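You operate a simulated robot arm through the tools that you are given. There is no shell and no other tool.

You are at the controls of a simulated robot arm. One attempt, no reset.

JOB
Close up the tub: purple knob to STOP, lid on, teal stain wiped up with the purple cloth.
Fine: cloth back. What is to be rubbed or washed off counts as gone when no trace of it is left.

Only the result counts: the job must be done as asked and must still hold three seconds after the hand-in. Knocking over, shifting, dropping, spilling or breaking anything else fails it. A push-on lid holds only when it is set on centred and level and pressed home; a screw cap is set on level and turned clockwise until tight. Flat cloth is picked up by pressing the open fingertips on it (5 to 10 N) and closing them slowly along it; thin cloth reads only 2 to 8 mm in the jaws.

ROBOT AND FRAMES
A 6-joint arm with a two-finger gripper, fixed in place. Base frame: the origin is on the floor under the middle of its stand, x ahead of it, y to its left, z up; the work surface is at about z = 850. Readings come in mm, degrees, newtons and seconds.
It reaches about 1637 mm from its shoulder. Its first joint turns from -166.0 to 166.0 degrees. Payload 3.43 kg.
Tool frame: the origin (TCP) lies between the finger pads and is the grasp point; the fingertips stand 20 mm ahead of it; z points along the fingers, y is the line along which they close. The gripper opens to 190 mm; its body begins 248 mm behind the TCP.
Orientation is that of the tool frame in the base frame, as a unit quaternion [w, x, y, z]. With the fingers straight down and closing along the base's y, the tool's x points along the base's -x, its y along +y and its z along -z.

CONTROLS
- The arm moves only by the tool nudge_tool. Its argument "targets" is a list of rows, each a list of 3 entries, a list of its own where there are three numbers: the opening, from 0 (shut) to 1 (fully open), then the shift along the base's x, y, z in units of 25 mm (1.0 is 25 mm), then the turn, a rotation vector about the base's x, y, z in units of 4 degrees (1.0 is 4 degrees). In form: [[grip, [tx, ty, tz], [rx, ry, rz]], ...]. A call has 1 to 20 rows; each row shifts and turns the commanded pose from where the row before left it. A call with a number of a shift or a turn outside -1 to 1 is refused whole. A row lasts 0.2 s, in which the tool goes at most 50 mm and 8.6 degrees; a call with a longer step from one row to the next is refused whole, and so is a gripper value outside its range. A pose out of reach is approached as far as the arm can. The call stops where the force on the tool passes 40 N (or 10 N more than at its start, if that is more) or the arm is blocked; 0.2 s more then pass. The fingers move at their own pace (about 45 mm/s each) and stop on an object; they squeeze with about 25 N. The grip force told is the motor's: it shows also when the fingers shut on nothing. Time passes only in rows, and 0.2 s behind the last, so rows that do not move let the fingers close. It gives the time, the measured TCP pose, the force on the tool (base axes), the opening and the grip force at its end, in the units of the frame above (readings bear some noise), with the torque about the TCP (base axes, N m) and any sound that the robot's microphone picked up.
- Cameras (640 x 400 px; columns grow to the right, rows downward): "scene" is fixed at [219.4, 649.6, 1420.7]; the picture's right is [-0.64, -0.76, 0.00], its down [-0.34, 0.29, -0.90] and it looks along [0.69, -0.58, -0.44] (base axes); focal length 363 px, centre (320, 200). "wrist" rides on the gripper at [70, -8, -288] in the tool frame; the picture's right is [0.12, 0.99, 0.00], its down [-0.96, 0.12, -0.25] and it looks along [-0.25, 0.03, 0.97] (tool axes); focal length 261 px, centre (320, 200). There is no depth. A picture from a camera that has moved, and an enlarged one, comes with that camera's place and axes in the base frame and with its lens.
- snapshot(camera): a new picture of that camera. No time passes.
- slide_trunk(by): slides the trunk up (or, below 0, down) by that many mm; the arm rides with it, the base frame stays. It gives what a move gives, with no picture.
- inspect(camera, box): a new picture of the part [left, top, right, bottom] of that camera's present view, enlarged. No time passes.
- job_done(): hands the job in; it is judged then, once.

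Places have to be worked out from the pictures, the camera data and where the tool is seen. Open the gripper and draw the arm clear of the work before you hand the job in, unless the task says otherwise.

The tools are called after "Call:" by a JSON object that holds its "name" and its "arguments". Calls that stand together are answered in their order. nudge_tool: Moves the arm, as the interface text tells. Its arguments: {"type":"object","properties":{"targets":{"type":"array","items":{"type":"array"}}},"required":["targets"]} The other tools are called the same way: slide_trunk (by) moves the trunk up or down; snapshot (camera) takes a picture; inspect (camera, box) takes an enlarged picture of a part of a camera's view; job_done () hands the job in.

At the start:

```text
clock: 0.0
tool_pos: [703.3, -154.9, 1242.4]
orientation: [0.0, 0.0, 1.0, 0.0]
wrist_force: [0.5, -0.1, 0.4]
wrist_torque: [0.03, 0.0, -0.01]
width: 190.0
grasp_force: 0.1
trunk travel left (down, up): [-150.0, 90.0]
```

scene: 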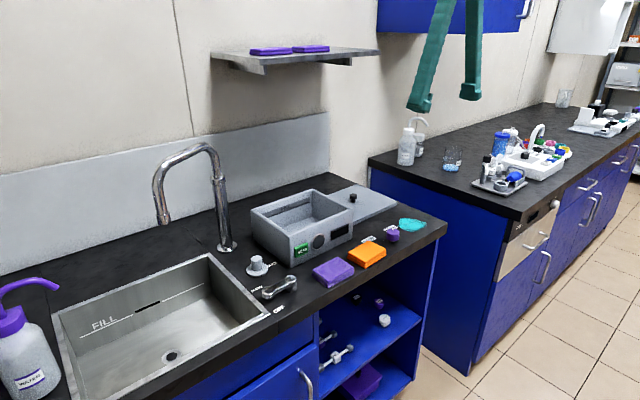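
wrist: 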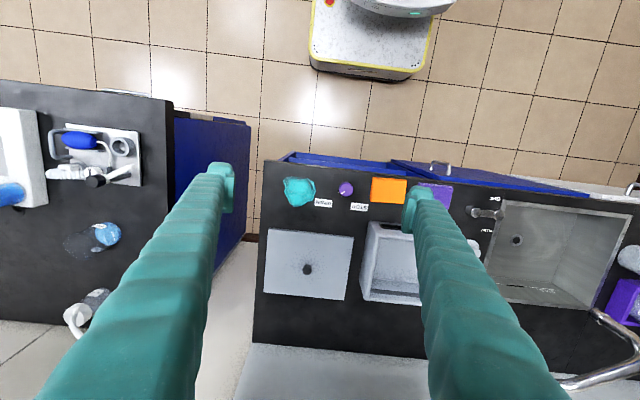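

I start by looking closer at the work area to find the knob, its labels, the tub, the lid, the stain and the cloths.

Call:
{"name": "inspect", "arguments": {"camera": "scene", "box": [230, 170, 450, 310]}}

Call:
{"name": "inspect", "arguments": {"camera": "wrist", "box": [250, 150, 530, 325]}}

Call:
{"name": "inspect", "arguments": {"camera": "scene", "box": [340, 200, 440, 262]}}

Call:
{"name": "inspect", "arguments": {"camera": "wrist", "box": [270, 160, 410, 247]}}

```text
2.86 times, centred on (340, 240) of scene
camera zoom: at [219.4, 649.6, 1420.7], right [-0.64, -0.76, 0.0], down [-0.34, 0.29, -0.9], along [0.69, -0.58, -0.44], focal length 1037 px, centre (263, 86)
```

zoom: 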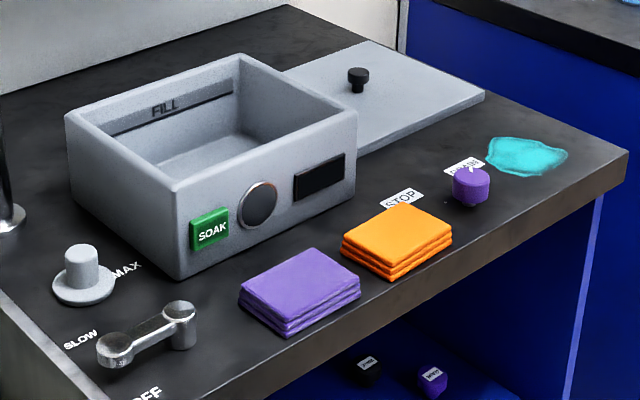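

```text
2.29 times, centred on (390, 238) of wrist
camera zoom: at [632.9, -162.8, 1530.6], right [-0.12, 0.99, 0.0], down [0.96, 0.12, 0.25], along [0.25, 0.03, -0.97], focal length 596 px, centre (160, 114)
```

zoom: 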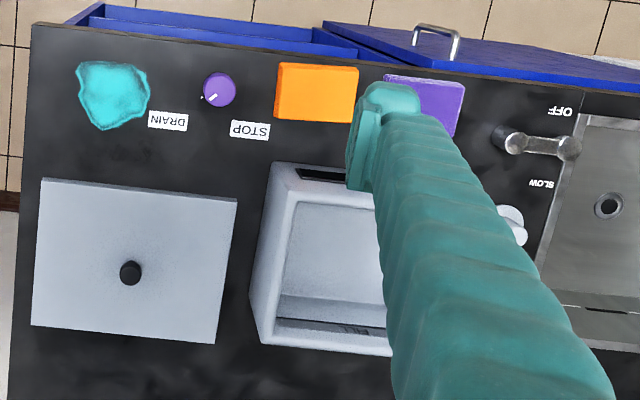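

```text
6.40 times, centred on (390, 231) of scene
camera zoom: at [219.4, 649.6, 1420.7], right [-0.64, -0.76, 0.0], down [-0.34, 0.29, -0.9], along [0.69, -0.58, -0.44], focal length 2323 px, centre (-128, 2)
```

zoom: 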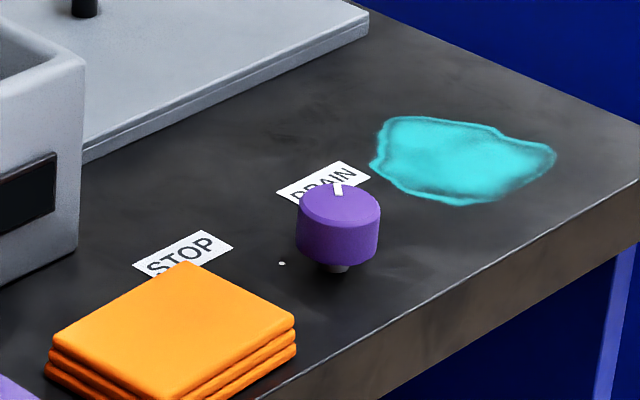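

```text
4.57 times, centred on (340, 204) of wrist
camera zoom: at [632.9, -162.8, 1530.6], right [-0.12, 0.99, 0.0], down [0.96, 0.12, 0.25], along [0.25, 0.03, -0.97], focal length 1192 px, centre (229, 184)
```

zoom: 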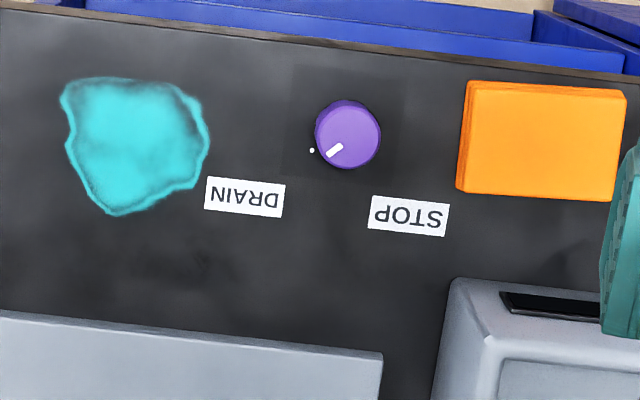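

The pictures show: the purple knob at about (764, -81) pointing to DRAIN, the lid (black handle) at about (1000, -153), the tub at about (950, 100), the purple folded cloth at about (758, 156), and the stain at about (792, -197). I move down above the knob for a closer look.

Call:
{"name": "nudge_tool", "arguments": {"targets": [[1, [0.24, 0.3, -0.9], [0, 0, 0]], [1, [0.24, 0.3, -0.9], [0, 0, 0]], [1, [0.24, 0.3, -0.9], [0, 0, 0]], [1, [0.24, 0.3, -0.9], [0, 0, 0]], [1, [0.24, 0.3, -0.9], [0, 0, 0]], [1, [0.24, 0.3, -0.9], [0, 0, 0]], [1, [0.24, 0.3, -0.9], [0, 0, 0]], [1, [0.24, 0.3, -0.9], [0, 0, 0]], [1, [0.24, 0.3, -0.9], [0, 0, 0]], [1, [0.24, 0.3, -0.9], [0, 0, 0]]]}}

```text
clock: 2.2
tool_pos: [763.2, -77.4, 1019.7]
orientation: [-0.001, -0.001, 1.0, 0.0]
wrist_force: [-0.8, 0.2, -0.1]
wrist_torque: [0.06, -0.07, -0.03]
width: 189.9
grasp_force: 0.1
trunk travel left (down, up): [-150.0, 90.0]
```

I take a picture from here to see the knob, labels and fingers.

Call:
{"name": "snapshot", "arguments": {"camera": "wrist"}}

Call:
{"name": "inspect", "arguments": {"camera": "wrist", "box": [220, 120, 420, 245]}}

Call:
{"name": "snapshot", "arguments": {"camera": "scene"}}

```text
taken
camera wrist: at [693.2, -85.7, 1306.5], right [-0.12, 0.99, 0.0], down [0.96, 0.12, 0.25], along [0.25, 0.03, -0.97], focal length 261 px, centre (320, 200)
```

wrist: 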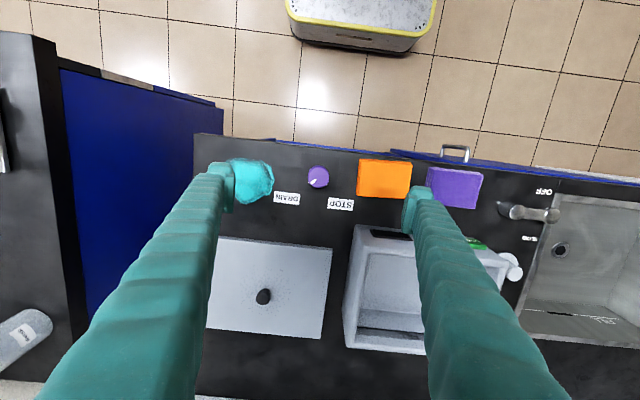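

```text
3.20 times, centred on (320, 182) of wrist
camera zoom: at [693.2, -85.7, 1306.5], right [-0.12, 0.99, 0.0], down [0.96, 0.12, 0.25], along [0.25, 0.03, -0.97], focal length 834 px, centre (320, 256)
```

zoom: 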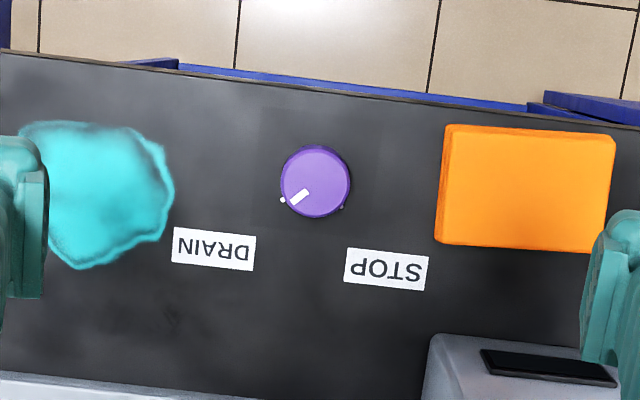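

```text
taken
```

scene: 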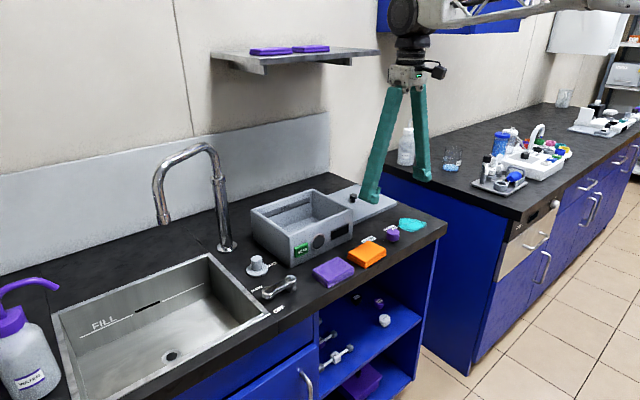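

The ticks lie at about ±45° around the knob centre (764, -79), so the knob needs +90° about z. I pre-turn the tool by -45°, narrow the fingers to about 60 mm, and lower to just above the knob for an alignment check.

Call:
{"name": "nudge_tool", "arguments": {"targets": [[0.32, [0.04, -0.08, 0], [0, 0, -0.9375]], [0.32, [0, 0, 0], [0, 0, -0.9375]], [0.32, [0, 0, 0], [0, 0, -0.9375]], [0.32, [0, 0, 0], [0, 0, -0.9375]], [0.32, [0, 0, 0], [0, 0, -0.9375]], [0.32, [0, 0, 0], [0, 0, -0.9375]], [0.32, [0, 0, 0], [0, 0, -0.9375]], [0.32, [0, 0, -0.5], [0, 0, -0.9375]], [0.32, [0, 0, -0.8], [0, 0, -0.9375]], [0.32, [0, 0, -0.8], [0, 0, -0.9375]], [0.32, [0, 0, -0.8], [0, 0, -0.9375]], [0.32, [0, 0, -0.5], [0, 0, -0.9375]]]}}

Call:
{"name": "snapshot", "arguments": {"camera": "wrist"}}

Call:
{"name": "inspect", "arguments": {"camera": "wrist", "box": [240, 140, 400, 240]}}

Call:
{"name": "inspect", "arguments": {"camera": "scene", "box": [320, 160, 440, 260]}}

```text
clock: 4.8
tool_pos: [764.6, -81.7, 933.4]
orientation: [0.0, 0.383, 0.924, 0.0]
wrist_force: [-0.1, 0.0, 0.1]
wrist_torque: [0.01, -0.02, -0.02]
width: 60.7
grasp_force: 0.0
trunk travel left (down, up): [-150.0, 90.0]
```

```text
taken
camera wrist: at [708.2, -37.8, 1220.2], right [0.62, 0.79, 0.0], down [0.76, -0.6, 0.25], along [0.19, -0.15, -0.97], focal length 261 px, centre (320, 200)
```

wrist: 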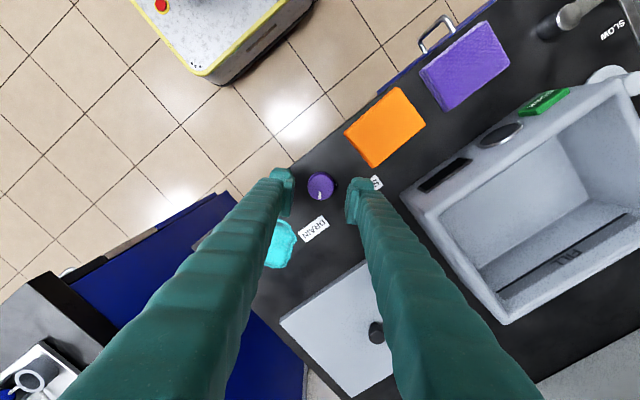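

```text
4.00 times, centred on (320, 190) of wrist
camera zoom: at [708.2, -37.8, 1220.2], right [0.62, 0.79, 0.0], down [0.76, -0.6, 0.25], along [0.19, -0.15, -0.97], focal length 1043 px, centre (320, 240)
```

zoom: 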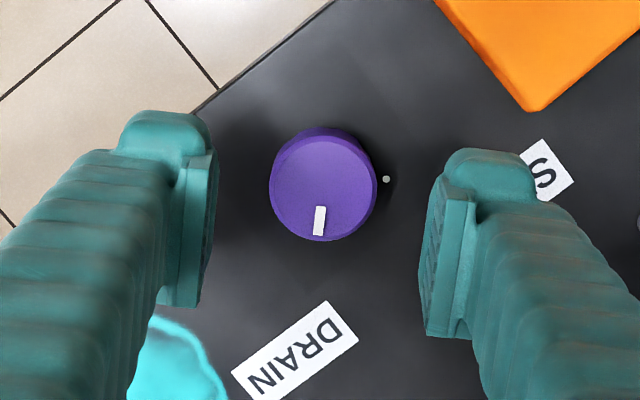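

```text
4.00 times, centred on (380, 210) of scene
camera zoom: at [219.4, 649.6, 1420.7], right [-0.64, -0.76, 0.0], down [-0.34, 0.29, -0.9], along [0.69, -0.58, -0.44], focal length 1452 px, centre (80, 160)
```

zoom: 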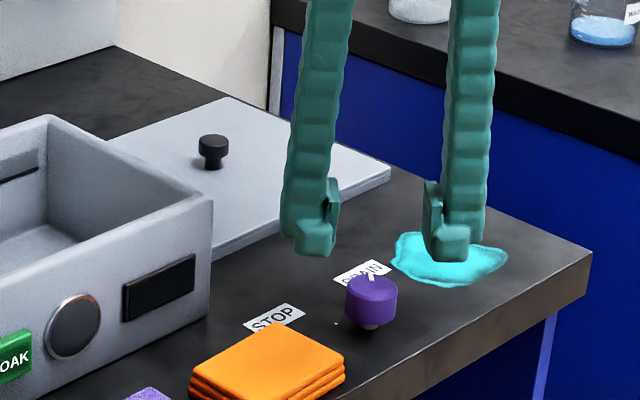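

The knob sits centred between the pads. I lower about 55 mm so the pads span the knob body and then close.

Call:
{"name": "nudge_tool", "arguments": {"targets": [[0.32, [0, 0.02, -0.6], [0, 0, 0]], [0.32, [0, 0.02, -0.6], [0, 0, 0]], [0.32, [0, 0, -0.6], [0, 0, 0]], [0.32, [0, 0, -0.4], [0, 0, 0]]]}}

```text
clock: 5.8
tool_pos: [764.2, -78.5, 877.7]
orientation: [0.001, 0.383, 0.924, 0.0]
wrist_force: [-1.0, 0.1, 0.2]
wrist_torque: [0.01, -0.04, 0.02]
width: 60.8
grasp_force: 0.1
trunk travel left (down, up): [-150.0, 90.0]
```

No contact on the way down. I close on the knob with still rows.

Call:
{"name": "nudge_tool", "arguments": {"targets": [[0.2, [0, 0, 0], [0, 0, 0]], [0.1, [0, 0, 0], [0, 0, 0]], [0.1, [0, 0, 0], [0, 0, 0]], [0.1, [0, 0, 0], [0, 0, 0]]]}}

Call:
{"name": "inspect", "arguments": {"camera": "wrist", "box": [240, 140, 400, 240]}}

Call:
{"name": "inspect", "arguments": {"camera": "scene", "box": [320, 160, 440, 260]}}

```text
clock: 6.8
tool_pos: [762.5, -80.0, 877.8]
orientation: [0.0, 0.382, 0.924, 0.0]
wrist_force: [-7.7, -4.1, -3.0]
wrist_torque: [-0.04, 0.05, -0.03]
width: 34.8
grasp_force: 45.3
trunk travel left (down, up): [-150.0, 90.0]
```

```text
4.00 times, centred on (320, 190) of wrist
camera zoom: at [707.9, -36.1, 1165.5], right [0.62, 0.79, 0.0], down [0.76, -0.6, 0.25], along [0.19, -0.15, -0.97], focal length 1043 px, centre (320, 240)
```

zoom: 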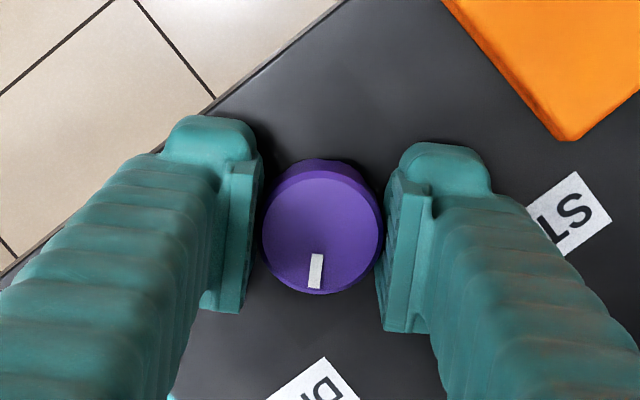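

```text
4.00 times, centred on (380, 210) of scene
camera zoom: at [219.4, 649.6, 1420.7], right [-0.64, -0.76, 0.0], down [-0.34, 0.29, -0.9], along [0.69, -0.58, -0.44], focal length 1452 px, centre (80, 160)
```

zoom: 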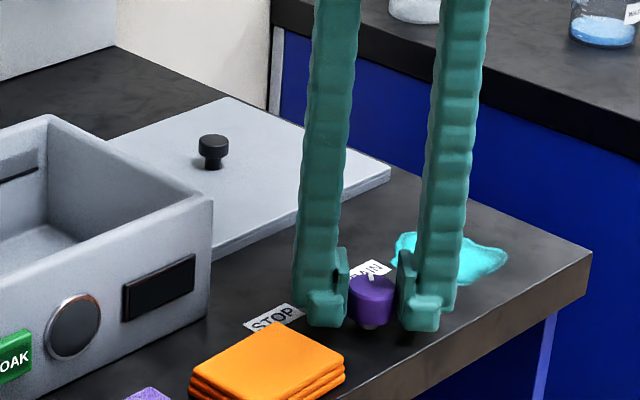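

Gripped at 34.8 mm; the side force shows the tool slightly off to +x/+y, so I trim that by about 1.2 mm and begin turning +z, checking the torque.

Call:
{"name": "nudge_tool", "arguments": {"targets": [[0.1, [-0.05, -0.04, 0], [0, 0, 0.5]], [0.1, [0, 0, 0], [0, 0, 0.75]], [0.1, [0, 0, 0], [0, 0, 0.75]], [0.1, [0, 0, 0], [0, 0, 0.75]], [0.1, [0, 0, 0], [0, 0, 0.75]], [0.1, [0, 0, 0], [0, 0, 0.75]], [0.1, [0, 0, 0], [0, 0, 0.75]]]}}

Call:
{"name": "inspect", "arguments": {"camera": "wrist", "box": [240, 140, 400, 240]}}

```text
clock: 8.4
tool_pos: [764.0, -80.4, 877.4]
orientation: [-0.001, 0.216, 0.976, 0.0]
wrist_force: [-2.3, 36.9, -0.2]
wrist_torque: [0.39, 0.17, -0.02]
width: 34.8
grasp_force: 45.0
trunk travel left (down, up): [-150.0, 90.0]
```

```text
4.00 times, centred on (320, 190) of wrist
camera zoom: at [696.1, -58.1, 1165.5], right [0.31, 0.95, 0.0], down [0.92, -0.3, 0.25], along [0.24, -0.08, -0.97], focal length 1043 px, centre (320, 240)
```

zoom: 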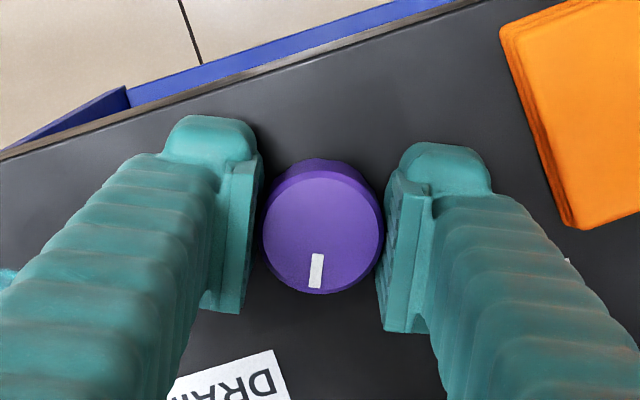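

The knob follows the tool, but a 37 N side push in +y shows I'm about 1.3 mm off in y. I correct that first.

Call:
{"name": "nudge_tool", "arguments": {"targets": [[0.1, [0, 0.05, 0], [0, 0, 0]], [0.1, [0, 0, 0], [0, 0, 0]]]}}

```text
clock: 9.0
tool_pos: [763.6, -80.0, 877.5]
orientation: [-0.001, 0.216, 0.976, -0.001]
wrist_force: [-2.5, 33.8, -4.6]
wrist_torque: [0.28, 0.05, -0.04]
width: 34.7
grasp_force: 45.3
trunk travel left (down, up): [-150.0, 90.0]
```

Call:
{"name": "nudge_tool", "arguments": {"targets": [[0.1, [0, 0.06, 0], [0, 0, 0]], [0.1, [0, 0, 0], [0, 0, 0]], [0.1, [0, 0, 0], [0, 0, 0]]]}}

```text
clock: 9.8
tool_pos: [763.1, -80.5, 879.1]
orientation: [0.0, 0.216, 0.976, -0.001]
wrist_force: [-5.5, 9.7, -10.7]
wrist_torque: [0.24, 0.07, 0.0]
width: 34.6
grasp_force: 45.3
trunk travel left (down, up): [-150.0, 90.0]
```

Side force is down to about 10 N, so the centre is now close. I continue turning +z in small steps.

Call:
{"name": "nudge_tool", "arguments": {"targets": [[0.1, [-0.01, 0.02, 0], [0, 0, 0.5]], [0.1, [0, 0, 0], [0, 0, 0.6]], [0.1, [0, 0, 0], [0, 0, 0.6]], [0.1, [0, 0, 0], [0, 0, 0.6]], [0.1, [0, 0, 0], [0, 0, 0.6]], [0.1, [0, 0, 0], [0, 0, 0.6]]]}}

Call:
{"name": "inspect", "arguments": {"camera": "wrist", "box": [240, 140, 400, 240]}}

```text
clock: 11.2
tool_pos: [763.1, -81.0, 878.3]
orientation: [0.001, 0.095, 0.995, 0.0]
wrist_force: [5.8, -24.5, -1.5]
wrist_torque: [-0.21, -0.02, -0.01]
width: 34.5
grasp_force: 44.7
trunk travel left (down, up): [-150.0, 90.0]
```

```text
4.00 times, centred on (320, 190) of wrist
camera zoom: at [692.5, -74.5, 1165.5], right [0.07, 1.0, 0.0], down [0.97, -0.07, 0.25], along [0.25, -0.02, -0.97], focal length 1043 px, centre (320, 240)
```

zoom: 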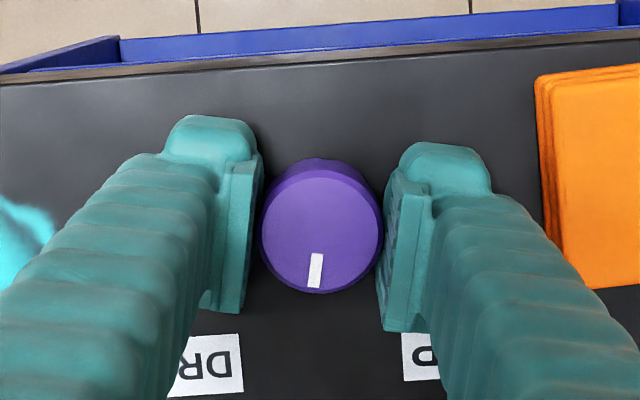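

The knob keeps following; now a -24 N side force says I'm about 1 mm too far in +y. I trim back and keep turning.

Call:
{"name": "nudge_tool", "arguments": {"targets": [[0.1, [0.01, -0.04, 0], [0, 0, 0.3]], [0.1, [0, 0, 0], [0, 0, 0.6]], [0.1, [0, 0, 0], [0, 0, 0.6]], [0.1, [0, 0, 0], [0, 0, 0.6]], [0.1, [0, 0, 0], [0, 0, 0.6]], [0.1, [0, 0, 0], [0, 0, 0.6]]]}}

```text
clock: 12.6
tool_pos: [763.9, -79.7, 878.0]
orientation: [0.0, -0.019, 1.0, -0.001]
wrist_force: [7.1, -23.8, 10.6]
wrist_torque: [-0.19, 0.01, 0.0]
width: 34.5
grasp_force: 45.3
trunk travel left (down, up): [-150.0, 90.0]
```

Total turn so far is about 47°. The side force is still -24 N in y, so I trim another 1 mm in -y and go on.

Call:
{"name": "nudge_tool", "arguments": {"targets": [[0.1, [0.015, -0.035, 0.01], [0, 0, 0.3]], [0.1, [0, 0, 0], [0, 0, 0.6]], [0.1, [0, 0, 0], [0, 0, 0.6]], [0.1, [0, 0, 0], [0, 0, 0.6]], [0.1, [0, 0, 0], [0, 0, 0.6]], [0.1, [0, 0, 0], [0, 0, 0.6]]]}}

Call:
{"name": "inspect", "arguments": {"camera": "wrist", "box": [240, 140, 400, 240]}}

```text
clock: 14.0
tool_pos: [764.1, -79.3, 877.4]
orientation: [0.0, -0.135, 0.991, 0.0]
wrist_force: [2.5, -10.5, 4.1]
wrist_torque: [-0.04, -0.18, 0.02]
width: 34.6
grasp_force: 45.0
trunk travel left (down, up): [-150.0, 90.0]
```

```text
4.00 times, centred on (320, 190) of wrist
camera zoom: at [698.0, -106.7, 1165.5], right [-0.38, 0.92, 0.0], down [0.9, 0.37, 0.25], along [0.23, 0.09, -0.97], focal length 1043 px, centre (320, 240)
```

zoom: 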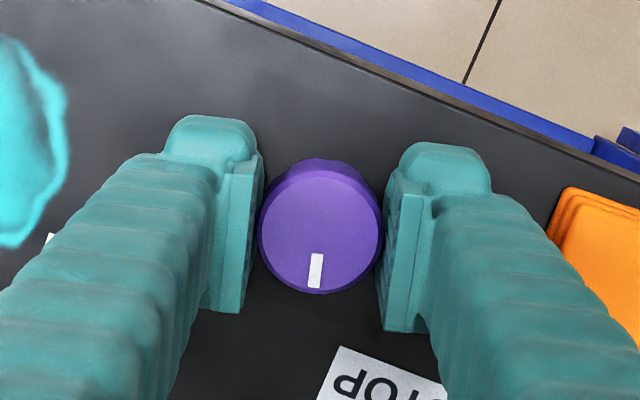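

About 60° turned and the forces are small. I turn a further 20°.

Call:
{"name": "nudge_tool", "arguments": {"targets": [[0.1, [0.005, -0.015, 0], [0, 0, 0.5]], [0.1, [0, 0, 0], [0, 0, 0.75]], [0.1, [0, 0, 0], [0, 0, 0.75]], [0.1, [0, 0, 0], [0, 0, 0.75]], [0.1, [0, 0, 0], [0, 0, 0.75]], [0.1, [0, 0, 0], [0, 0, 0.75]], [0.1, [0, 0, 0], [0, 0, 0.75]]]}}

Call:
{"name": "inspect", "arguments": {"camera": "wrist", "box": [240, 140, 400, 240]}}

Call:
{"name": "inspect", "arguments": {"camera": "scene", "box": [320, 160, 440, 260]}}

```text
clock: 15.6
tool_pos: [763.3, -78.9, 878.0]
orientation: [0.0, -0.305, 0.952, 0.0]
wrist_force: [-4.3, 16.7, -6.5]
wrist_torque: [0.2, -0.05, -0.01]
width: 34.7
grasp_force: 45.3
trunk travel left (down, up): [-150.0, 90.0]
```

```text
4.00 times, centred on (320, 190) of wrist
camera zoom: at [711.3, -127.3, 1165.5], right [-0.67, 0.74, 0.0], down [0.72, 0.65, 0.25], along [0.18, 0.17, -0.97], focal length 1043 px, centre (320, 240)
```

zoom: 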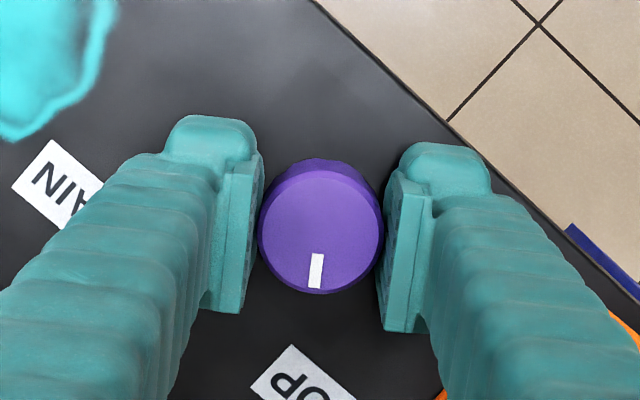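

```text
4.00 times, centred on (380, 210) of scene
camera zoom: at [219.4, 649.6, 1420.7], right [-0.64, -0.76, 0.0], down [-0.34, 0.29, -0.9], along [0.69, -0.58, -0.44], focal length 1452 px, centre (80, 160)
```

zoom: 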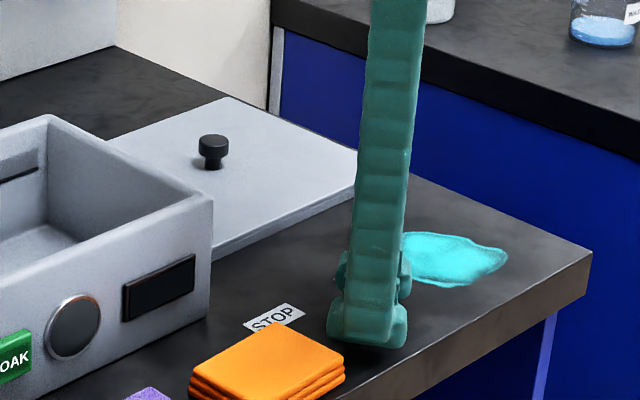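

Turned about 80.5° with no slip (pointer fixed relative to the fingers). I turn the last 9.5° with a small y trim.

Call:
{"name": "nudge_tool", "arguments": {"targets": [[0.1, [-0.01, 0.025, 0], [0, 0, 0.4]], [0.1, [0, 0, 0], [0, 0, 0.5]], [0.1, [0, 0, 0], [0, 0, 0.5]], [0.1, [0, 0, 0], [0, 0, 0.5]], [0.1, [0, 0, 0], [0, 0, 0.5]], [0.1, [0, 0, 0], [0, 0, 0]]]}}

Call:
{"name": "inspect", "arguments": {"camera": "wrist", "box": [240, 140, 400, 240]}}

```text
clock: 17.0
tool_pos: [763.2, -79.5, 877.3]
orientation: [0.0, -0.383, 0.924, 0.0]
wrist_force: [0.0, 15.4, -14.9]
wrist_torque: [0.16, -0.04, -0.03]
width: 34.6
grasp_force: 44.9
trunk travel left (down, up): [-150.0, 90.0]
```

```text
4.00 times, centred on (320, 190) of wrist
camera zoom: at [719.8, -135.2, 1165.6], right [-0.79, 0.62, 0.0], down [0.6, 0.76, 0.25], along [0.15, 0.19, -0.97], focal length 1043 px, centre (320, 240)
```

zoom: 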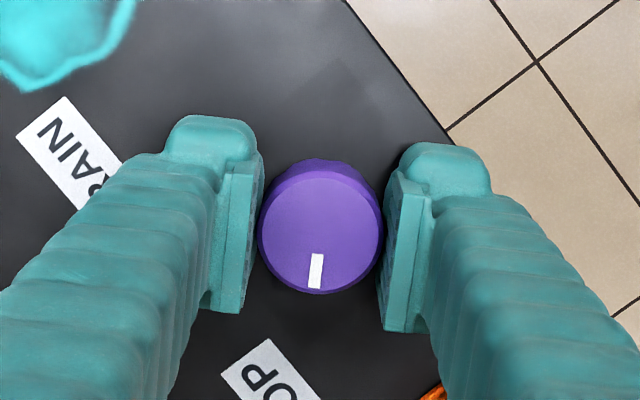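

The tool has turned 90° and the pointer should be on the STOP tick. I open the fingers slightly (orange cloth is near) and rise.

Call:
{"name": "nudge_tool", "arguments": {"targets": [[0.26, [0, 0, 0], [0, 0, 0]], [0.28, [0, 0, 0], [0, 0, 0]], [0.28, [0, 0, 0], [0, 0, 0]], [0.28, [0, 0, 0.5], [0, 0, 0]], [0.28, [0, 0, 0.9], [0, 0, 0]], [0.28, [0, 0, 1], [0, 0, 0]], [0.28, [0, 0, 1], [0, 0, 0]], [0.28, [0, 0, 1], [0, 0, 0]]]}}

Call:
{"name": "inspect", "arguments": {"camera": "wrist", "box": [240, 140, 400, 240]}}

Call:
{"name": "inspect", "arguments": {"camera": "scene", "box": [340, 200, 440, 262]}}

```text
clock: 18.8
tool_pos: [762.7, -80.4, 989.6]
orientation: [0.0, -0.383, 0.924, -0.001]
wrist_force: [-0.4, -0.1, -0.3]
wrist_torque: [0.0, 0.03, 0.0]
width: 53.1
grasp_force: 0.1
trunk travel left (down, up): [-150.0, 90.0]
```

```text
4.00 times, centred on (320, 190) of wrist
camera zoom: at [718.9, -135.9, 1276.7], right [-0.79, 0.62, 0.0], down [0.6, 0.76, 0.25], along [0.15, 0.19, -0.97], focal length 1043 px, centre (320, 240)
```

zoom: 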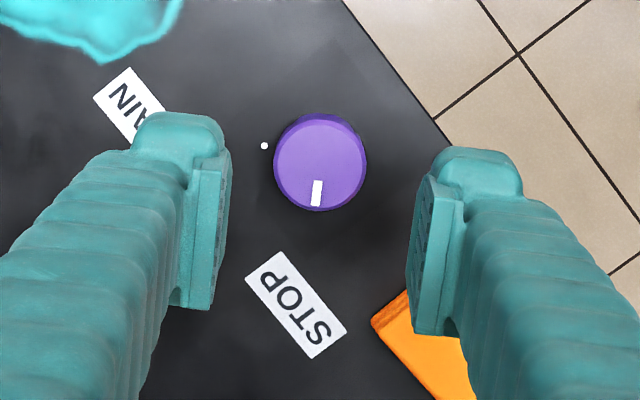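

```text
6.40 times, centred on (390, 231) of scene
camera zoom: at [219.4, 649.6, 1420.7], right [-0.64, -0.76, 0.0], down [-0.34, 0.29, -0.9], along [0.69, -0.58, -0.44], focal length 2323 px, centre (-128, 2)
```

zoom: 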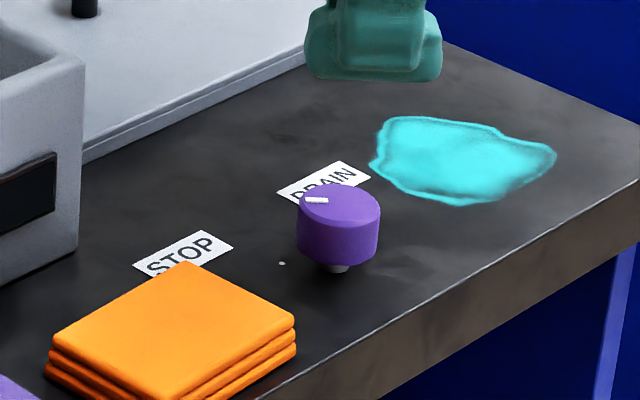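

I check the pointer more closely against the STOP tick.

Call:
{"name": "inspect", "arguments": {"camera": "scene", "box": [380, 222, 404, 246]}}

Call:
{"name": "inspect", "arguments": {"camera": "wrist", "box": [300, 162, 340, 197]}}

```text
16.00 times, centred on (392, 234) of scene
camera zoom: at [219.4, 649.6, 1420.7], right [-0.64, -0.76, 0.0], down [-0.34, 0.29, -0.9], along [0.69, -0.58, -0.44], focal length 5807 px, centre (-832, -344)
```

zoom: 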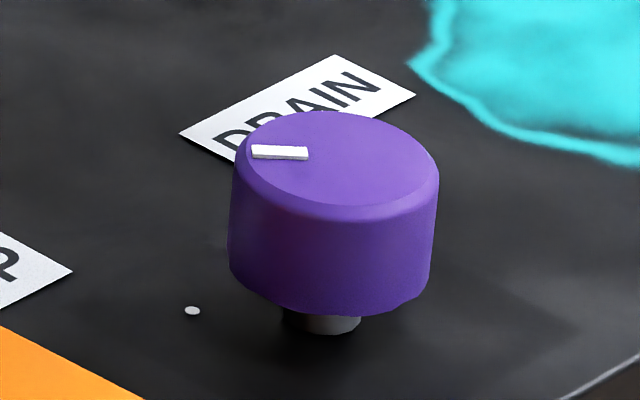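

```text
11.43 times, centred on (320, 180) of wrist
camera zoom: at [718.9, -135.9, 1276.7], right [-0.79, 0.62, 0.0], down [0.6, 0.76, 0.25], along [0.15, 0.19, -0.97], focal length 2979 px, centre (320, 434)
```

zoom: 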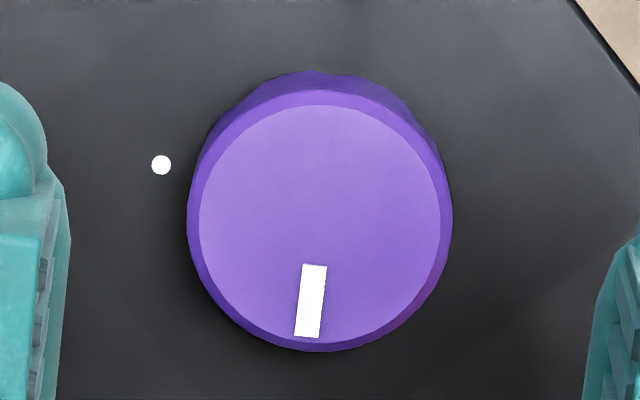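

Pointer is at about +45°, on the STOP tick. Before handling the lid I check the shelf above, since it may limit the arm near the back.

Call:
{"name": "inspect", "arguments": {"camera": "scene", "box": [200, 30, 400, 155]}}

Call:
{"name": "snapshot", "arguments": {"camera": "scene"}}

Call:
{"name": "snapshot", "arguments": {"camera": "wrist"}}

```text
3.20 times, centred on (300, 92) of scene
camera zoom: at [219.4, 649.6, 1420.7], right [-0.64, -0.76, 0.0], down [-0.34, 0.29, -0.9], along [0.69, -0.58, -0.44], focal length 1161 px, centre (384, 544)
```

zoom: 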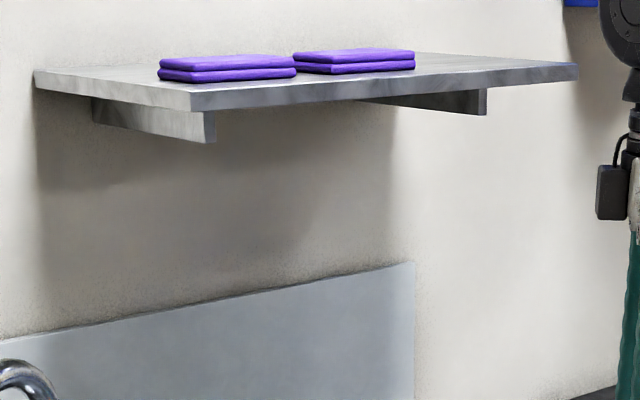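

```text
taken
```

scene: 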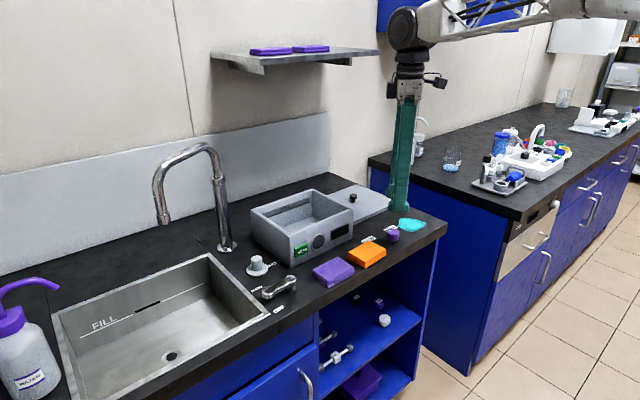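

```text
taken
camera wrist: at [718.9, -135.9, 1276.7], right [-0.79, 0.62, 0.0], down [0.6, 0.76, 0.25], along [0.15, 0.19, -0.97], focal length 261 px, centre (320, 200)
```

wrist: 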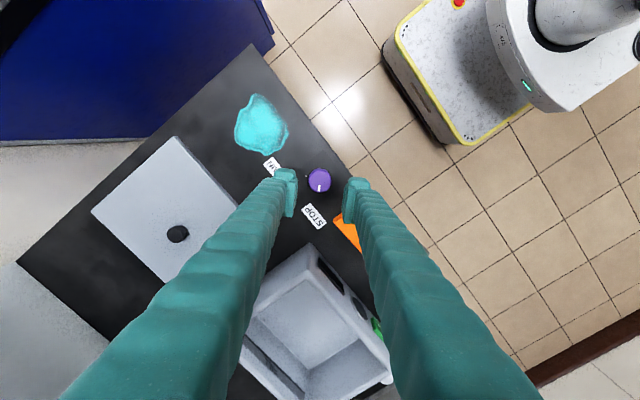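

The shelf spans about x 981–1230, y -219..186, z 1300–1350, so a vertical tool over the lid or tub would bring the wrist (about 420 mm above the TCP) into it. I'll work the lid with the tool leaning back toward the robot by about 30°. First I rise, undo the z-turn and tilt, away from the shelf.

Call:
{"name": "nudge_tool", "arguments": {"targets": [[0.28, [0, 0, 0.8], [0, 0, -0.9375]], [0.28, [0, 0, 0.8], [0, 0, -0.9375]], [0.4, [0, 0, 0.8], [0, 0, -0.9375]], [0.6, [0, 0, 0.8], [0, 0, -0.9375]], [0.6, [0, 0, 0.8], [0, 0, -0.9375]], [0.6, [0, 0, 0], [0, 0, -0.9375]], [0.6, [0, 0, 0], [0, 0, -0.9375]], [0.6, [0, 0, 0], [0, 0, -0.9375]], [0.6, [0, 0, 0], [0, 0, -0.9375]], [0.6, [0, 0, 0], [0, 0, -0.9375]], [0.6, [0, 0, 0], [0, 0, -0.9375]], [0.6, [0, 0, 0], [0, 0, -0.9375]], [0.6, [0.5, 0, 0], [0, -0.9375, 0]], [0.6, [0.5, 0, 0], [0, -0.9375, 0]], [0.6, [0.5, 0, 0], [0, -0.9375, 0]], [0.6, [0.5, 0, 0], [0, -0.9375, 0]], [0.6, [0.5, 0, 0], [0, -0.9375, 0]], [0.6, [0.5, 0, 0], [0, -0.9375, 0]], [0.6, [0.5, 0, 0], [0, -0.9375, 0]], [0.6, [0.5, 0, 0], [0, -0.9375, 0]]]}}

Call:
{"name": "snapshot", "arguments": {"camera": "wrist"}}

Call:
{"name": "snapshot", "arguments": {"camera": "scene"}}

```text
clock: 23.0
tool_pos: [863.2, -81.0, 1087.2]
orientation: [0.26, -0.001, 0.966, 0.0]
wrist_force: [-0.1, -0.5, -0.6]
wrist_torque: [-0.01, 0.01, -0.03]
width: 114.0
grasp_force: 0.1
trunk travel left (down, up): [-150.0, 90.0]
```

```text
taken
camera wrist: at [659.4, -88.8, 1301.5], right [-0.1, 0.99, -0.06], down [0.71, 0.12, 0.7], along [0.7, 0.03, -0.72], focal length 261 px, centre (320, 200)
```

wrist: 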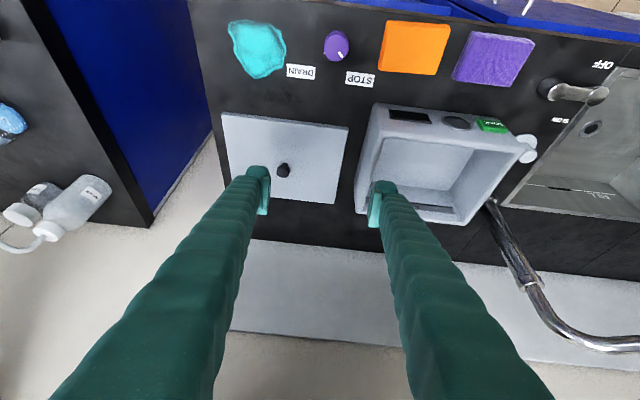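

```text
taken
```

scene: 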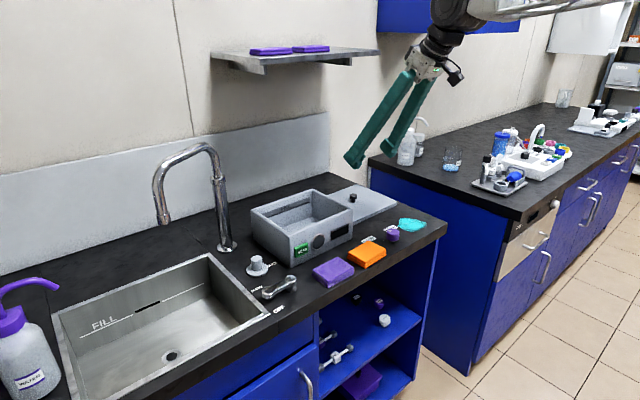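

Good view of lid and tub. I zoom in for measurements.

Call:
{"name": "inspect", "arguments": {"camera": "wrist", "box": [210, 95, 370, 215]}}

Call:
{"name": "inspect", "arguments": {"camera": "wrist", "box": [345, 90, 545, 235]}}

Call:
{"name": "inspect", "arguments": {"camera": "scene", "box": [240, 170, 400, 270]}}

Call:
{"name": "inspect", "arguments": {"camera": "scene", "box": [325, 175, 405, 225]}}

```text
3.33 times, centred on (290, 155) of wrist
camera zoom: at [659.4, -88.8, 1301.5], right [-0.1, 0.99, -0.06], down [0.71, 0.12, 0.7], along [0.7, 0.03, -0.72], focal length 869 px, centre (420, 350)
```

zoom: 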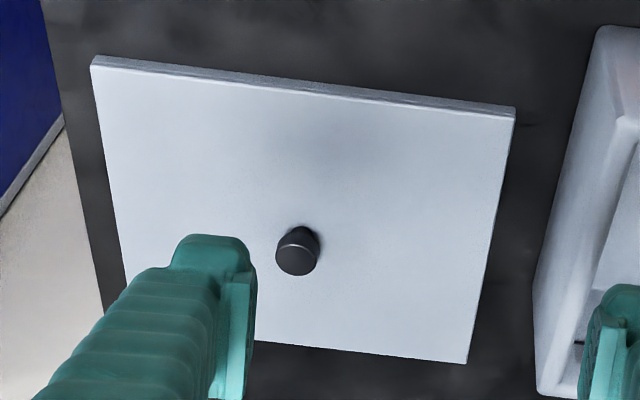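

```text
2.76 times, centred on (445, 162) of wrist
camera zoom: at [659.4, -88.8, 1301.5], right [-0.1, 0.99, -0.06], down [0.71, 0.12, 0.7], along [0.7, 0.03, -0.72], focal length 719 px, centre (-25, 303)
```

zoom: 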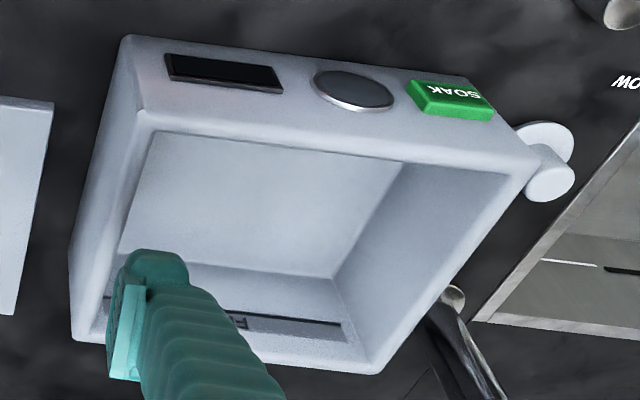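

```text
4.00 times, centred on (320, 220) of scene
camera zoom: at [219.4, 649.6, 1420.7], right [-0.64, -0.76, 0.0], down [-0.34, 0.29, -0.9], along [0.69, -0.58, -0.44], focal length 1452 px, centre (320, 120)
```

zoom: 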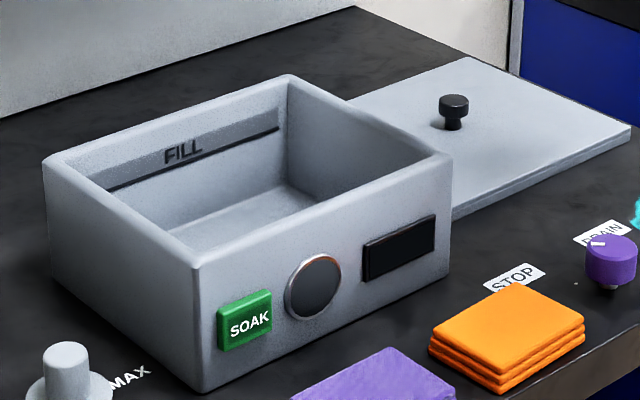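

```text
8.00 times, centred on (365, 200) of scene
camera zoom: at [219.4, 649.6, 1420.7], right [-0.64, -0.76, 0.0], down [-0.34, 0.29, -0.9], along [0.69, -0.58, -0.44], focal length 2903 px, centre (-40, 200)
```

zoom: 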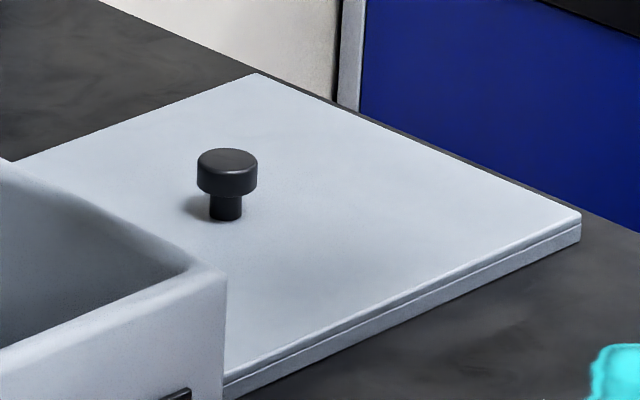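

The tub rim computes to about x 848–1029, y 0–218, z 950; the lid is about 195×232 with its top at 864 and its handle near (996, -153.5), head about z 877–890. I shift over in front of the tub to measure its rim centre more accurately.

Call:
{"name": "nudge_tool", "arguments": {"targets": [[0.6, [0, 0.9, 0], [0, 0, 0]], [0.6, [0, 0.9, 0], [0, 0, 0]], [0.6, [0, 0.9, 0], [0, 0, 0]], [0.6, [0, 0.9, 0], [0, 0, 0]], [0.6, [0, 0.9, 0], [0, 0, 0]], [0.6, [0, 0.9, 0], [0, 0, 0]], [0.6, [0, 0.9, 0], [0, 0, 0]], [0.6, [0, 0.9, 0], [0, 0, 0]], [0.6, [0, 0, 0], [0, 0, 0]]]}}

Call:
{"name": "snapshot", "arguments": {"camera": "wrist"}}

Call:
{"name": "inspect", "arguments": {"camera": "wrist", "box": [220, 80, 440, 217]}}

```text
clock: 25.0
tool_pos: [864.2, 100.5, 1088.4]
orientation: [0.259, 0.0, 0.966, 0.0]
wrist_force: [-0.6, 0.8, 0.0]
wrist_torque: [0.02, 0.05, -0.01]
width: 114.1
grasp_force: 0.1
trunk travel left (down, up): [-150.0, 90.0]
```

```text
taken
camera wrist: at [658.9, 92.4, 1301.5], right [-0.1, 0.99, -0.06], down [0.71, 0.12, 0.7], along [0.7, 0.03, -0.72], focal length 261 px, centre (320, 200)
```

wrist: 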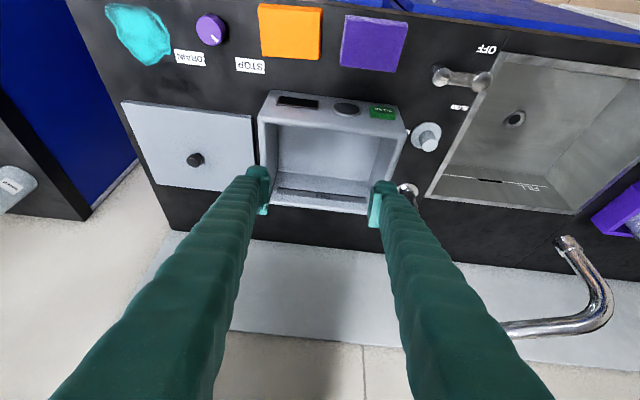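

```text
2.91 times, centred on (330, 148) of wrist
camera zoom: at [658.9, 92.4, 1301.5], right [-0.1, 0.99, -0.06], down [0.71, 0.12, 0.7], along [0.7, 0.03, -0.72], focal length 758 px, centre (291, 350)
```

zoom: 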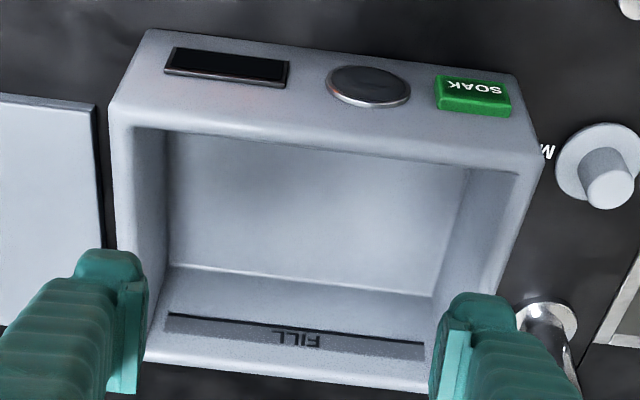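

I open the fingers fully so they no longer cover the rim's back corners, then zoom in on each corner.

Call:
{"name": "nudge_tool", "arguments": {"targets": [[1, [0, 0, 0], [0, 0, 0]], [1, [0, 0, 0], [0, 0, 0]], [1, [0, 0, 0], [0, 0, 0]], [1, [0, 0, 0], [0, 0, 0]], [1, [0, 0, 0], [0, 0, 0]]]}}

Call:
{"name": "inspect", "arguments": {"camera": "wrist", "box": [245, 80, 345, 142]}}

Call:
{"name": "inspect", "arguments": {"camera": "wrist", "box": [330, 90, 430, 152]}}

Call:
{"name": "inspect", "arguments": {"camera": "wrist", "box": [240, 160, 340, 222]}}

Call:
{"name": "inspect", "arguments": {"camera": "wrist", "box": [320, 160, 420, 222]}}

```text
clock: 26.2
tool_pos: [863.6, 100.8, 1086.5]
orientation: [0.259, -0.001, 0.966, 0.0]
wrist_force: [0.6, 0.3, 0.5]
wrist_torque: [0.01, 0.01, 0.0]
width: 190.1
grasp_force: 0.1
trunk travel left (down, up): [-150.0, 90.0]
```

```text
6.40 times, centred on (295, 111) of wrist
camera zoom: at [658.9, 92.2, 1301.6], right [-0.1, 0.99, -0.06], down [0.71, 0.12, 0.7], along [0.7, 0.03, -0.72], focal length 1668 px, centre (480, 770)
```

zoom: 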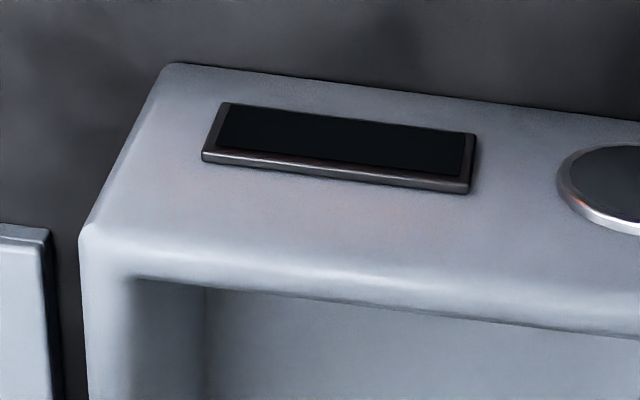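

```text
6.40 times, centred on (380, 121) of wrist
camera zoom: at [658.9, 92.2, 1301.6], right [-0.1, 0.99, -0.06], down [0.71, 0.12, 0.7], along [0.7, 0.03, -0.72], focal length 1668 px, centre (-64, 706)
```

zoom: 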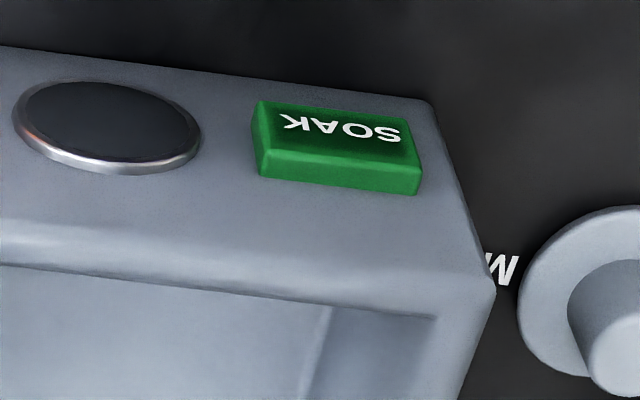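

```text
6.40 times, centred on (290, 191) of wrist
camera zoom: at [658.9, 92.2, 1301.6], right [-0.1, 0.99, -0.06], down [0.71, 0.12, 0.7], along [0.7, 0.03, -0.72], focal length 1668 px, centre (512, 258)
```

zoom: 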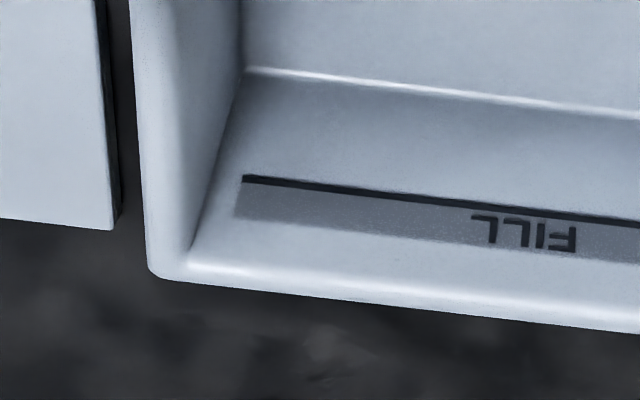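

```text
6.40 times, centred on (370, 191) of wrist
camera zoom: at [658.9, 92.2, 1301.6], right [-0.1, 0.99, -0.06], down [0.71, 0.12, 0.7], along [0.7, 0.03, -0.72], focal length 1668 px, centre (0, 258)
```

zoom: 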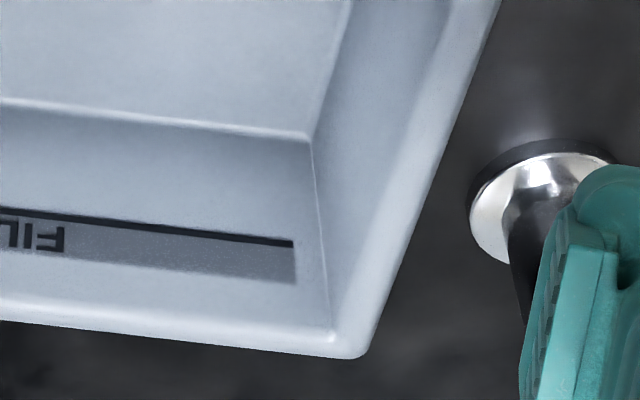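

Rim measured: centre about (937.7, 110.5), rim top z≈950, size about 182×223. Now I go above the lid handle at (997, -153.6) with the same 30° lean, fingers partly open.

Call:
{"name": "nudge_tool", "arguments": {"targets": [[0.4, [0.485, -0.925, 0], [0, 0, 0]], [0.4, [0.485, -0.925, 0], [0, 0, 0]], [0.4, [0.485, -0.925, 0], [0, 0, 0]], [0.4, [0.485, -0.925, 0], [0, 0, 0]], [0.4, [0.485, -0.925, 0], [0, 0, 0]], [0.4, [0.485, -0.925, 0], [0, 0, 0]], [0.4, [0.485, -0.925, 0], [0, 0, 0]], [0.4, [0.485, -0.925, 0], [0, 0, 0]], [0.4, [0.485, -0.925, 0], [0, 0, 0]], [0.4, [0.485, -0.925, 0], [0, 0, 0]], [0.4, [0.485, -0.925, 0], [0, 0, 0]], [0.35, [0, 0, -0.9], [0, 0, 0]], [0.35, [0, 0, -0.9], [0, 0, 0]], [0.35, [0, 0, -0.9], [0, 0, 0]], [0.35, [0, 0, -0.9], [0, 0, 0]], [0.35, [0, 0, -0.9], [0, 0, 0]], [0.35, [0, 0, -0.9], [0, 0, 0]]]}}

Call:
{"name": "snapshot", "arguments": {"camera": "wrist"}}

Call:
{"name": "inspect", "arguments": {"camera": "wrist", "box": [270, 130, 370, 230]}}

Call:
{"name": "snapshot", "arguments": {"camera": "scene"}}

```text
clock: 29.8
tool_pos: [995.7, -153.6, 955.1]
orientation: [0.259, 0.0, 0.966, -0.001]
wrist_force: [-0.4, -0.2, 0.2]
wrist_torque: [-0.02, -0.03, 0.03]
width: 66.5
grasp_force: 0.0
trunk travel left (down, up): [-150.0, 90.0]
```

```text
taken
camera wrist: at [790.8, -162.5, 1168.0], right [-0.1, 0.99, -0.06], down [0.71, 0.12, 0.7], along [0.7, 0.03, -0.72], focal length 261 px, centre (320, 200)
```

wrist: 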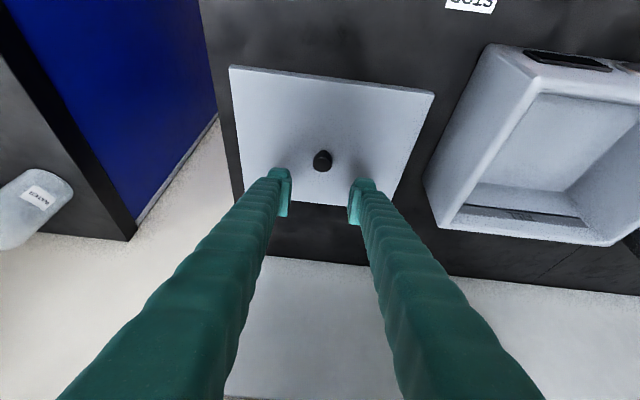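

```text
4.00 times, centred on (320, 180) of wrist
camera zoom: at [790.8, -162.5, 1168.0], right [-0.1, 0.99, -0.06], down [0.71, 0.12, 0.7], along [0.7, 0.03, -0.72], focal length 1043 px, centre (320, 280)
```

zoom: 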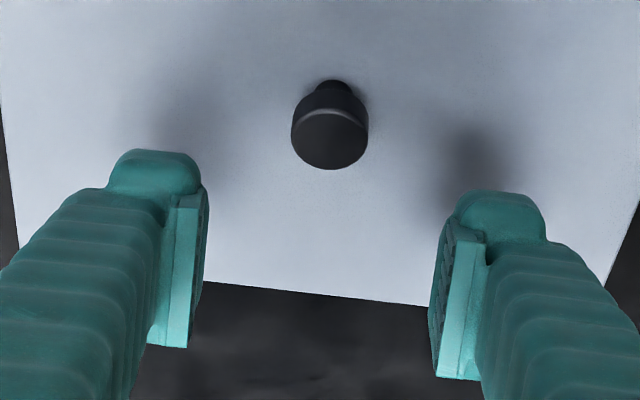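

```text
taken
```

scene: 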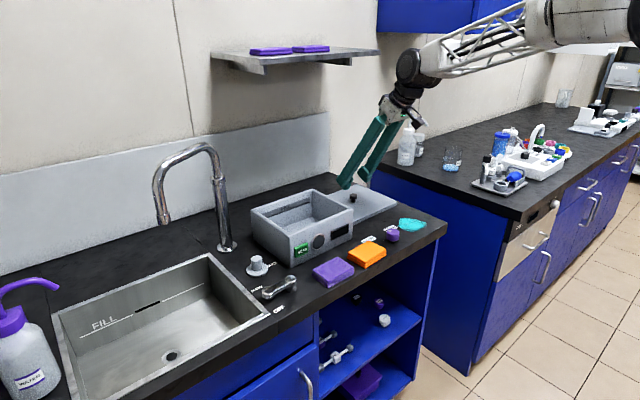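

The handle reads (997.3, -154), well aligned in y; I add 1.5 mm in x and descend 60 mm so the pads flank the head.

Call:
{"name": "nudge_tool", "arguments": {"targets": [[0.35, [0.06, 0.02, -0.7], [0, 0, 0]], [0.3, [0, 0, -0.7], [0, 0, 0]], [0.3, [0, 0, -0.6], [0, 0, 0]], [0.3, [0, 0, -0.4], [0, 0, 0]]]}}

Call:
{"name": "inspect", "arguments": {"camera": "wrist", "box": [270, 130, 370, 230]}}

Call:
{"name": "inspect", "arguments": {"camera": "scene", "box": [310, 150, 410, 225]}}

```text
clock: 30.8
tool_pos: [996.9, -154.1, 893.3]
orientation: [0.26, -0.001, 0.966, -0.001]
wrist_force: [-0.6, -0.1, -0.7]
wrist_torque: [0.0, -0.02, 0.03]
width: 57.2
grasp_force: 0.1
trunk travel left (down, up): [-150.0, 90.0]
```

```text
4.00 times, centred on (320, 180) of wrist
camera zoom: at [793.0, -162.6, 1107.0], right [-0.1, 0.99, -0.06], down [0.71, 0.12, 0.7], along [0.7, 0.03, -0.72], focal length 1043 px, centre (320, 280)
```

zoom: 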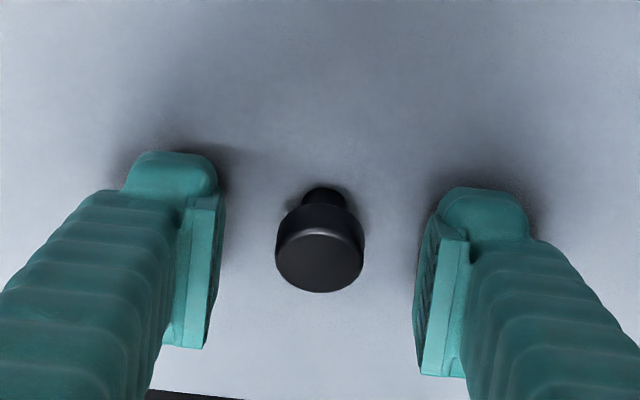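

```text
5.33 times, centred on (360, 188) of scene
camera zoom: at [219.4, 649.6, 1420.7], right [-0.64, -0.76, 0.0], down [-0.34, 0.29, -0.9], along [0.69, -0.58, -0.44], focal length 1936 px, centre (107, 267)
```

zoom: 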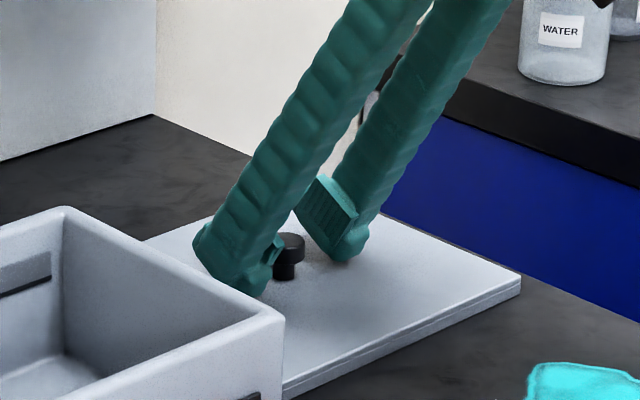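

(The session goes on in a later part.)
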